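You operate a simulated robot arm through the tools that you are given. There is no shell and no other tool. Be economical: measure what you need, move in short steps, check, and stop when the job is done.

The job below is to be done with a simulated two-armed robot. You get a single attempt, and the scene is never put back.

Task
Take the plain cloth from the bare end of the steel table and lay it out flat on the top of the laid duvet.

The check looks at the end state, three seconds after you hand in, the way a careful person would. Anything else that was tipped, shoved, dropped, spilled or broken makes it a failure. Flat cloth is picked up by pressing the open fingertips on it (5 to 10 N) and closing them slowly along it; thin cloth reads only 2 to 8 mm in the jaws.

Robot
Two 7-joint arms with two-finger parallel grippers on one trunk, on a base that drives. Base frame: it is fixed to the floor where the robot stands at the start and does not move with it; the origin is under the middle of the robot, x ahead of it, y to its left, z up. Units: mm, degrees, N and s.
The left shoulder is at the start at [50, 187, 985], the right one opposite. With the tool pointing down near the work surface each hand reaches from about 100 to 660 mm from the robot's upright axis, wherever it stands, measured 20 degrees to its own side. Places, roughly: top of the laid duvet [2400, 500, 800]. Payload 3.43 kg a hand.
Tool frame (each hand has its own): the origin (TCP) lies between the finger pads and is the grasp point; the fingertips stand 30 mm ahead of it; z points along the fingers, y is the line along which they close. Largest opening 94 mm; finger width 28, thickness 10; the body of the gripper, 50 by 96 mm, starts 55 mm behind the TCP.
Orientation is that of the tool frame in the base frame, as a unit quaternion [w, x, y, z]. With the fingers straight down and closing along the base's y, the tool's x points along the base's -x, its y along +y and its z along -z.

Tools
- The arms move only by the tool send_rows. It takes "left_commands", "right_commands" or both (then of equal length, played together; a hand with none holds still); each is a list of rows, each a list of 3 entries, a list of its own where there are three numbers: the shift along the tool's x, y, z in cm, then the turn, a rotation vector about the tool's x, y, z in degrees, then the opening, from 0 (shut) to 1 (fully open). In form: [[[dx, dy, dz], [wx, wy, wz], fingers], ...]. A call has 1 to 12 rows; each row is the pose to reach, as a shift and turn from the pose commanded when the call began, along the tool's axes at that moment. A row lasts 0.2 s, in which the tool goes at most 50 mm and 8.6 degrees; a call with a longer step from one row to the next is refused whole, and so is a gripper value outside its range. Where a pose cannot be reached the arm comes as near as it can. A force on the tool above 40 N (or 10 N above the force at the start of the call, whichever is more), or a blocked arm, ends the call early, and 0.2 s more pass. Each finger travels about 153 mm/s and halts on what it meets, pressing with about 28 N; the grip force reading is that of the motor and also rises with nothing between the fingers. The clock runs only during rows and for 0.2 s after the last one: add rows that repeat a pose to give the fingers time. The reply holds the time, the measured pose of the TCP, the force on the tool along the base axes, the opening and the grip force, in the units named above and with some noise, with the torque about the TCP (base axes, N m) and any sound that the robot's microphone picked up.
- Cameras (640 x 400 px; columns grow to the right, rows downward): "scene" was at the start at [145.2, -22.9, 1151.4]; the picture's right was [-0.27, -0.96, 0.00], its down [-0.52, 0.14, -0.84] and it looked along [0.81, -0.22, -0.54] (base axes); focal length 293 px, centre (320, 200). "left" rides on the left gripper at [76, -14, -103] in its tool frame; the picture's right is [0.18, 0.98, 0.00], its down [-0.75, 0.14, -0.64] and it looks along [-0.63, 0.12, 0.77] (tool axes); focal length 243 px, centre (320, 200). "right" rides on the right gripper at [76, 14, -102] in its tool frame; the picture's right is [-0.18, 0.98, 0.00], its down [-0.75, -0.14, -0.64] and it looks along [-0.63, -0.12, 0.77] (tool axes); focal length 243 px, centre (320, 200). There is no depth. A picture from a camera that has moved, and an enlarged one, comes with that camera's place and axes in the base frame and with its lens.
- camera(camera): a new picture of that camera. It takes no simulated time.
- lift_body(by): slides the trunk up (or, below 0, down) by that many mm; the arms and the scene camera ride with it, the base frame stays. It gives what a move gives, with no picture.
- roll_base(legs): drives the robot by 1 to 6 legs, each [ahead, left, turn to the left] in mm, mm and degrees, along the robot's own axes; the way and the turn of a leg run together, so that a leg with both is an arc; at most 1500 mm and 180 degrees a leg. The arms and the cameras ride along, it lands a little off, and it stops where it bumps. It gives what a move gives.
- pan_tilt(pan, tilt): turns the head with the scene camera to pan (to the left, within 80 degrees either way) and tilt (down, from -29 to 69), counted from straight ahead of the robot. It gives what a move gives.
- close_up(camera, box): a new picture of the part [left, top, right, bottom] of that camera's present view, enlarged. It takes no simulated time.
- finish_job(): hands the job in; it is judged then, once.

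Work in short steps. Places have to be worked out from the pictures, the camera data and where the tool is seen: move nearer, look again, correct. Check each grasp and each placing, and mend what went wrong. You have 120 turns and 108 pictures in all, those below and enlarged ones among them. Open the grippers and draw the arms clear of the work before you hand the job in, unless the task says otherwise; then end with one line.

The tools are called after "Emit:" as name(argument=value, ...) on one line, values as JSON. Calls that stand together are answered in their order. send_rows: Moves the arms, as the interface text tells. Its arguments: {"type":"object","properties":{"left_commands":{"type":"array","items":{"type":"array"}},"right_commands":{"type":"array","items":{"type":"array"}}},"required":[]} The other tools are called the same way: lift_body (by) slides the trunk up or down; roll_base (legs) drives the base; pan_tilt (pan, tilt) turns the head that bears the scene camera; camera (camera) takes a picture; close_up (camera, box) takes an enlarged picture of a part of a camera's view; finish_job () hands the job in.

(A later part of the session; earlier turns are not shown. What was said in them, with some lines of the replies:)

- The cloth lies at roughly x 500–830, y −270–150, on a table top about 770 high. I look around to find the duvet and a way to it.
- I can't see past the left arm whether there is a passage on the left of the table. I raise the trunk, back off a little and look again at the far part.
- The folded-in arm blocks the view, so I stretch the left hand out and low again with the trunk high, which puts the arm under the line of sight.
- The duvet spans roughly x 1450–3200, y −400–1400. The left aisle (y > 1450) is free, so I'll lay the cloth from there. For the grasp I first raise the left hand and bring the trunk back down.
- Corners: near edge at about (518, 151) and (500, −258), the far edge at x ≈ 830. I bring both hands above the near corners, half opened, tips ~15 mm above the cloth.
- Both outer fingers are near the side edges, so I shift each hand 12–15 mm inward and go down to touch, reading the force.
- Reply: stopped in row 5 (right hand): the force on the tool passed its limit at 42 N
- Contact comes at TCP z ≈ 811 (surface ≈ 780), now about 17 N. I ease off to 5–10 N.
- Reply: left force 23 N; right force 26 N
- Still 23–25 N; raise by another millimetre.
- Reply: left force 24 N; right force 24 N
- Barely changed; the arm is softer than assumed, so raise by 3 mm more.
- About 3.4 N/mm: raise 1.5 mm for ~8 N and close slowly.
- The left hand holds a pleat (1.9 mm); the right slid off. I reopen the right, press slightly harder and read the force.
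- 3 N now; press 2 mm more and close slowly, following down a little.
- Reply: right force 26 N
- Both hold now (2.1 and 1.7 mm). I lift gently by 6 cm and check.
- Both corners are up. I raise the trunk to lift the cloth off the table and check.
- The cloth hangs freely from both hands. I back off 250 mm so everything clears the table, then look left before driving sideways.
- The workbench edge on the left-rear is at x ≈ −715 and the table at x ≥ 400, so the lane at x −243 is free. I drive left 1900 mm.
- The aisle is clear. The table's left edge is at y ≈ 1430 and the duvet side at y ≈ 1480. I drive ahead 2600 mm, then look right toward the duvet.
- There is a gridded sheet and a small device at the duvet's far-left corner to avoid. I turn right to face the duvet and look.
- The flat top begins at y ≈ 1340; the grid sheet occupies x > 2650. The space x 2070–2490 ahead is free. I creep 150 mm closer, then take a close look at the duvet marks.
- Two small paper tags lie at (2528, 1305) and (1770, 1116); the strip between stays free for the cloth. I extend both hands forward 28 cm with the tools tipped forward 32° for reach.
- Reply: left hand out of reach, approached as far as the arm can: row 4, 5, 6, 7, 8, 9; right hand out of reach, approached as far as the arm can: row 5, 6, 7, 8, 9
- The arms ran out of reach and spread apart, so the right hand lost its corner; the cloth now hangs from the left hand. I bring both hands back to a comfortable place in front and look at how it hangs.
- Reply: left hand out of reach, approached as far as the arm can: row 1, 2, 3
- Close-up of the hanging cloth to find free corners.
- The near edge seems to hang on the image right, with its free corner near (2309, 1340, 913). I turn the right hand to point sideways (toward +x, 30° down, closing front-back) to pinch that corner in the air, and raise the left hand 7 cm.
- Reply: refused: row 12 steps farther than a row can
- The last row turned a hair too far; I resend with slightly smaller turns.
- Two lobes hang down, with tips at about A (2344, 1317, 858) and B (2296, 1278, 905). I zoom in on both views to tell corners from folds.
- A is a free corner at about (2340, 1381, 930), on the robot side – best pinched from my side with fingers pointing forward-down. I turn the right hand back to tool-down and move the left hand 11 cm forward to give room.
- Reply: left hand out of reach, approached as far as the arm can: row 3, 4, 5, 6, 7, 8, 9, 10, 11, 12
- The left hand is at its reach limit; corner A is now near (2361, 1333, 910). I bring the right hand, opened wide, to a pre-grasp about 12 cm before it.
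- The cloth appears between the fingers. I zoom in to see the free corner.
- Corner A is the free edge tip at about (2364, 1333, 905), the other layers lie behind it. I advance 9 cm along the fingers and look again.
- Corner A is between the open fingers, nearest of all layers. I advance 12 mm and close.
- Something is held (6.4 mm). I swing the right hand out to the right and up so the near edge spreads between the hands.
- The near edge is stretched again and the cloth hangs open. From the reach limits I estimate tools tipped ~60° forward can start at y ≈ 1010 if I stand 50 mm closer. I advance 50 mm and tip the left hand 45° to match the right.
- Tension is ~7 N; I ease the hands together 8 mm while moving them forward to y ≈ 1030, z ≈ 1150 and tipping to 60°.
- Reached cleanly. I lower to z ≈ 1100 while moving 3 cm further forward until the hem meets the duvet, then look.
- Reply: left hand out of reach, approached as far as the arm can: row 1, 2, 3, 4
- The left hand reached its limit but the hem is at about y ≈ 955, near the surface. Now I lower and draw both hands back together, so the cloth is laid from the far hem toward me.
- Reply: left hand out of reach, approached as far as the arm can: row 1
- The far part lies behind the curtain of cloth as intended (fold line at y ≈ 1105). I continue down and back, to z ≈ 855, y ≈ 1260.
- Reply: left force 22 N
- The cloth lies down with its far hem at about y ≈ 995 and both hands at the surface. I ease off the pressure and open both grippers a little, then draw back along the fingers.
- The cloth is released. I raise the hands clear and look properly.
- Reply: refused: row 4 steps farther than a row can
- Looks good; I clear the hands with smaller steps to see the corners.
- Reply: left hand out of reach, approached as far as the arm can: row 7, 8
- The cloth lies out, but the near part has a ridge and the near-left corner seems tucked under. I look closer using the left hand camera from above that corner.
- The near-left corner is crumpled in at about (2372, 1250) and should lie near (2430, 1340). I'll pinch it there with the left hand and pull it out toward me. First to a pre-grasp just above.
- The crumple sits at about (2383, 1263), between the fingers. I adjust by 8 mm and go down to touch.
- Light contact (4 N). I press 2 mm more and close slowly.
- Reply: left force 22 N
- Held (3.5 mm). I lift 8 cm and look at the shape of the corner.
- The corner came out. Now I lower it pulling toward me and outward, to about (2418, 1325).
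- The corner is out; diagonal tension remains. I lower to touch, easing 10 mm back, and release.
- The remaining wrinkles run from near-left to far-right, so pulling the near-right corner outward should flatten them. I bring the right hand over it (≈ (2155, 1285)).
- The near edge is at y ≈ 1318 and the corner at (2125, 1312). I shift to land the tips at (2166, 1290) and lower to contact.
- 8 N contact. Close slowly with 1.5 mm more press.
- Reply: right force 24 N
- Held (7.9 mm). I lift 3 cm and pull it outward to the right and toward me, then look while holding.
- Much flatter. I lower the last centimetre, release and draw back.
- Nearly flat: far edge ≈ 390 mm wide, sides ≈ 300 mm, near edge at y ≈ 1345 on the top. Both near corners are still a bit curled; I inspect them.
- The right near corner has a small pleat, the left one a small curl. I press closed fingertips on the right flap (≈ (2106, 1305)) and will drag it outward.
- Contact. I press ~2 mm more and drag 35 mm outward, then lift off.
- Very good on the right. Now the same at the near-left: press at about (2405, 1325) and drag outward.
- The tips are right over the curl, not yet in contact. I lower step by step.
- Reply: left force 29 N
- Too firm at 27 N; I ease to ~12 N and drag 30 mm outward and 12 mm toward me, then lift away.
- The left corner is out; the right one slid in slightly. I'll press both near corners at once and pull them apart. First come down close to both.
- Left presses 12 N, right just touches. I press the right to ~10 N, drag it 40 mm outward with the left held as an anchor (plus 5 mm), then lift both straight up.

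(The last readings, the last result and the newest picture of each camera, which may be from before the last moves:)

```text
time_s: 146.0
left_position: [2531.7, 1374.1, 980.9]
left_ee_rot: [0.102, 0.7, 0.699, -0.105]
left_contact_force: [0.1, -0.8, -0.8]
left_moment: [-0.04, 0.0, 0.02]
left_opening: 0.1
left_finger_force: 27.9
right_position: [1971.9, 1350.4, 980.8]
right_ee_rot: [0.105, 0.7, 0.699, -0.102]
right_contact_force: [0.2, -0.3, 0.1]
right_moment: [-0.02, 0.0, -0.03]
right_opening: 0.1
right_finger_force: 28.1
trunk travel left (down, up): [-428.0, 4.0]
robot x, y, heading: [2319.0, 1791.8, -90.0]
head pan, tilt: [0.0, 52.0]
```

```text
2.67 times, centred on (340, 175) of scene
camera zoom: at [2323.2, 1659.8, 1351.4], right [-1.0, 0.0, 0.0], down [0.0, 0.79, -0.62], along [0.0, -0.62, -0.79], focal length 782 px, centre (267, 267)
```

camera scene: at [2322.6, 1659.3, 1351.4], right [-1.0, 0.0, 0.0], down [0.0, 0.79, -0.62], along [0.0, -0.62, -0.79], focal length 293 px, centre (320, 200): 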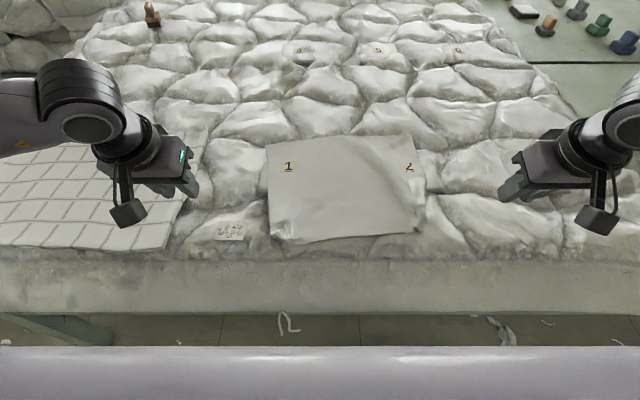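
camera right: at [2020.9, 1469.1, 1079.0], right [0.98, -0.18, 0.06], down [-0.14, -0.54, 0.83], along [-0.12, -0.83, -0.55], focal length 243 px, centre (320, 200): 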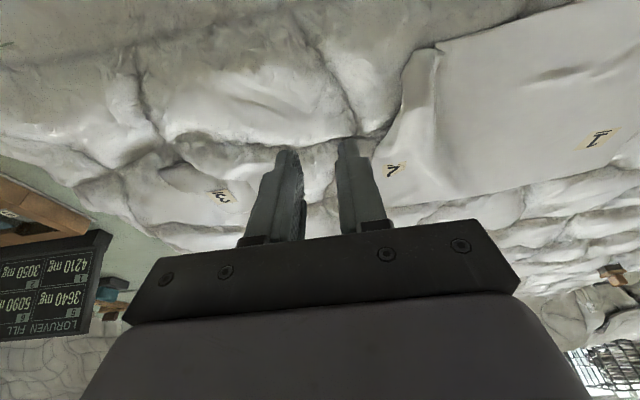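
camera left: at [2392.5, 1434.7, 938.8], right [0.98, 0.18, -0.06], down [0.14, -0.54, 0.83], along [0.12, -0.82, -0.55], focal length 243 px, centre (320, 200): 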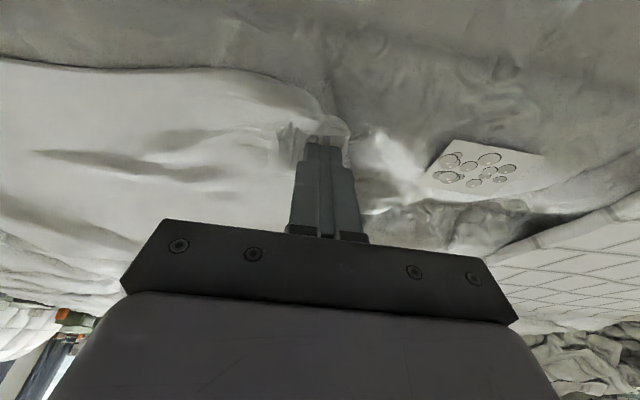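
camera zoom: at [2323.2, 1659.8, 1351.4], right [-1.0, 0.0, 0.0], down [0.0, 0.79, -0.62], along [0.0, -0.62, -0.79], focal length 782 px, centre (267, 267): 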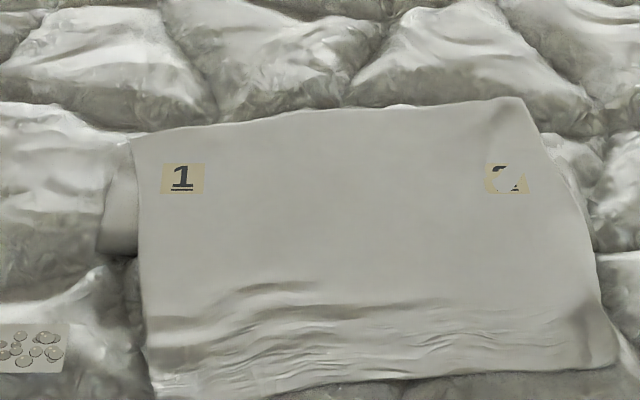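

The cloth is now fully open with only fine wrinkles. I check the whole view and the near-left corner against the rim.

Emit:
camera(camera="scene")

Emit:
close_up(camera="scene", box=[240, 180, 400, 280])

```text
26 pictures are left
camera scene: at [2323.2, 1659.8, 1351.4], right [-1.0, 0.0, 0.0], down [0.0, 0.79, -0.62], along [0.0, -0.62, -0.79], focal length 293 px, centre (320, 200)
```

scene: 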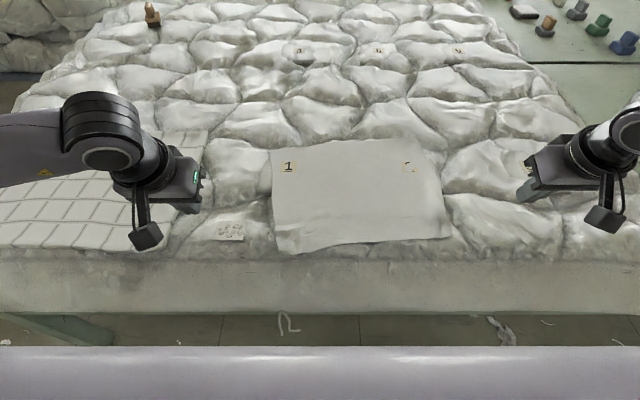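

```text
4.00 times, centred on (320, 230) of scene
camera zoom: at [2323.2, 1659.8, 1351.4], right [-1.0, 0.0, 0.0], down [0.0, 0.79, -0.62], along [0.0, -0.62, -0.79], focal length 1173 px, centre (320, 80)
```

zoom: 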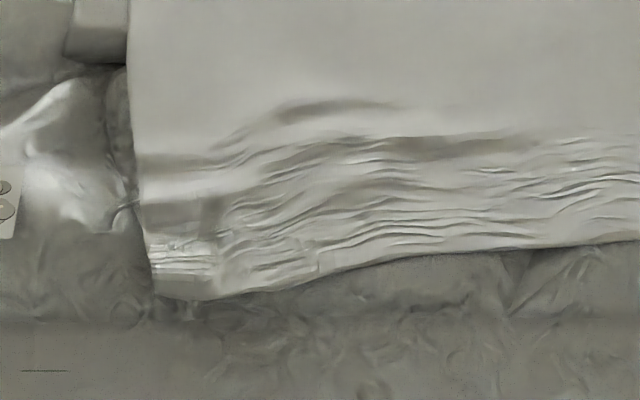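

The cloth lies spread on the duvet's top, entirely inside the rim, tag and grid sheet undisturbed. I open the grippers, raise the arms and back the robot off.

Emit:
send_rows(left_commands=[[[0, 1, -3], [0, 0, 0], 0.4], [[0, 1, -6], [0, 0, 0], 0.8], [[0, 1, -9], [0, 0, 0], 1], [[0, 1, -12], [0, 0, 0], 1]], right_commands=[[[0, -1, -3], [0, 0, 0], 0.4], [[0, -1, -6], [0, 0, 0], 0.8], [[0, -1, -9], [0, 0, 0], 1], [[0, -1, -12], [0, 0, 0], 1]])

Emit:
roll_base(legs=[[-250, 0, 0]])

Emit:
camera(camera="scene")

```text
time_s: 147.0
left_position: [2542.3, 1408.4, 1097.5]
left_ee_rot: [0.102, 0.7, 0.699, -0.105]
left_contact_force: [0.5, 0.2, 0.2]
left_moment: [0.0, 0.01, 0.0]
left_opening: 94.0
left_finger_force: 0.0
right_position: [1961.1, 1388.5, 1095.2]
right_ee_rot: [0.105, 0.7, 0.699, -0.102]
right_contact_force: [0.2, -0.9, -0.6]
right_moment: [0.02, 0.03, 0.0]
right_opening: 93.8
right_finger_force: 0.0
trunk travel left (down, up): [-428.0, 4.0]
robot x, y, heading: [2321.4, 1790.2, -90.2]
head pan, tilt: [0.0, 52.0]
```

```text
time_s: 148.9
left_position: [2543.0, 1656.4, 1095.9]
left_ee_rot: [0.101, 0.699, 0.701, -0.105]
left_contact_force: [0.1, 0.4, 0.7]
left_moment: [0.0, -0.02, 0.01]
left_opening: 93.9
left_finger_force: 0.0
right_position: [1962.8, 1636.1, 1094.9]
right_ee_rot: [0.105, 0.7, 0.699, -0.102]
right_contact_force: [0.1, -0.2, -0.7]
right_moment: [0.02, -0.01, 0.0]
right_opening: 94.0
right_finger_force: 0.1
trunk travel left (down, up): [-428.0, 4.0]
robot x, y, heading: [2322.2, 2039.8, -89.9]
head pan, tilt: [0.0, 52.0]
```

```text
24 pictures are left
camera scene: at [2323.0, 1907.5, 1351.4], right [-1.0, 0.0, 0.0], down [0.0, 0.79, -0.62], along [0.0, -0.62, -0.79], focal length 293 px, centre (320, 200)
```

scene: 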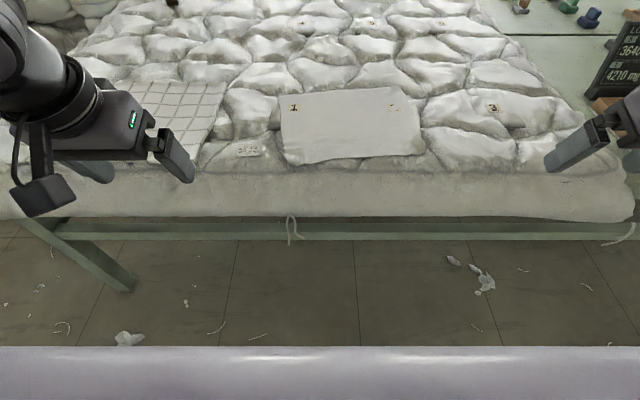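

The cloth lies spread flat on the duvet's top, everything else is undisturbed, and the arms are clear with the grippers open. I hand in.

Emit:
finish_job()

```text
The job is handed in.
```

The plain cloth is laid out on the top of the laid duvet, with some fine wrinkles along its near edge and the near-left corner close to the rim; both grippers are open, the arms are clear, and nothing else looked disturbed in the last pictures.
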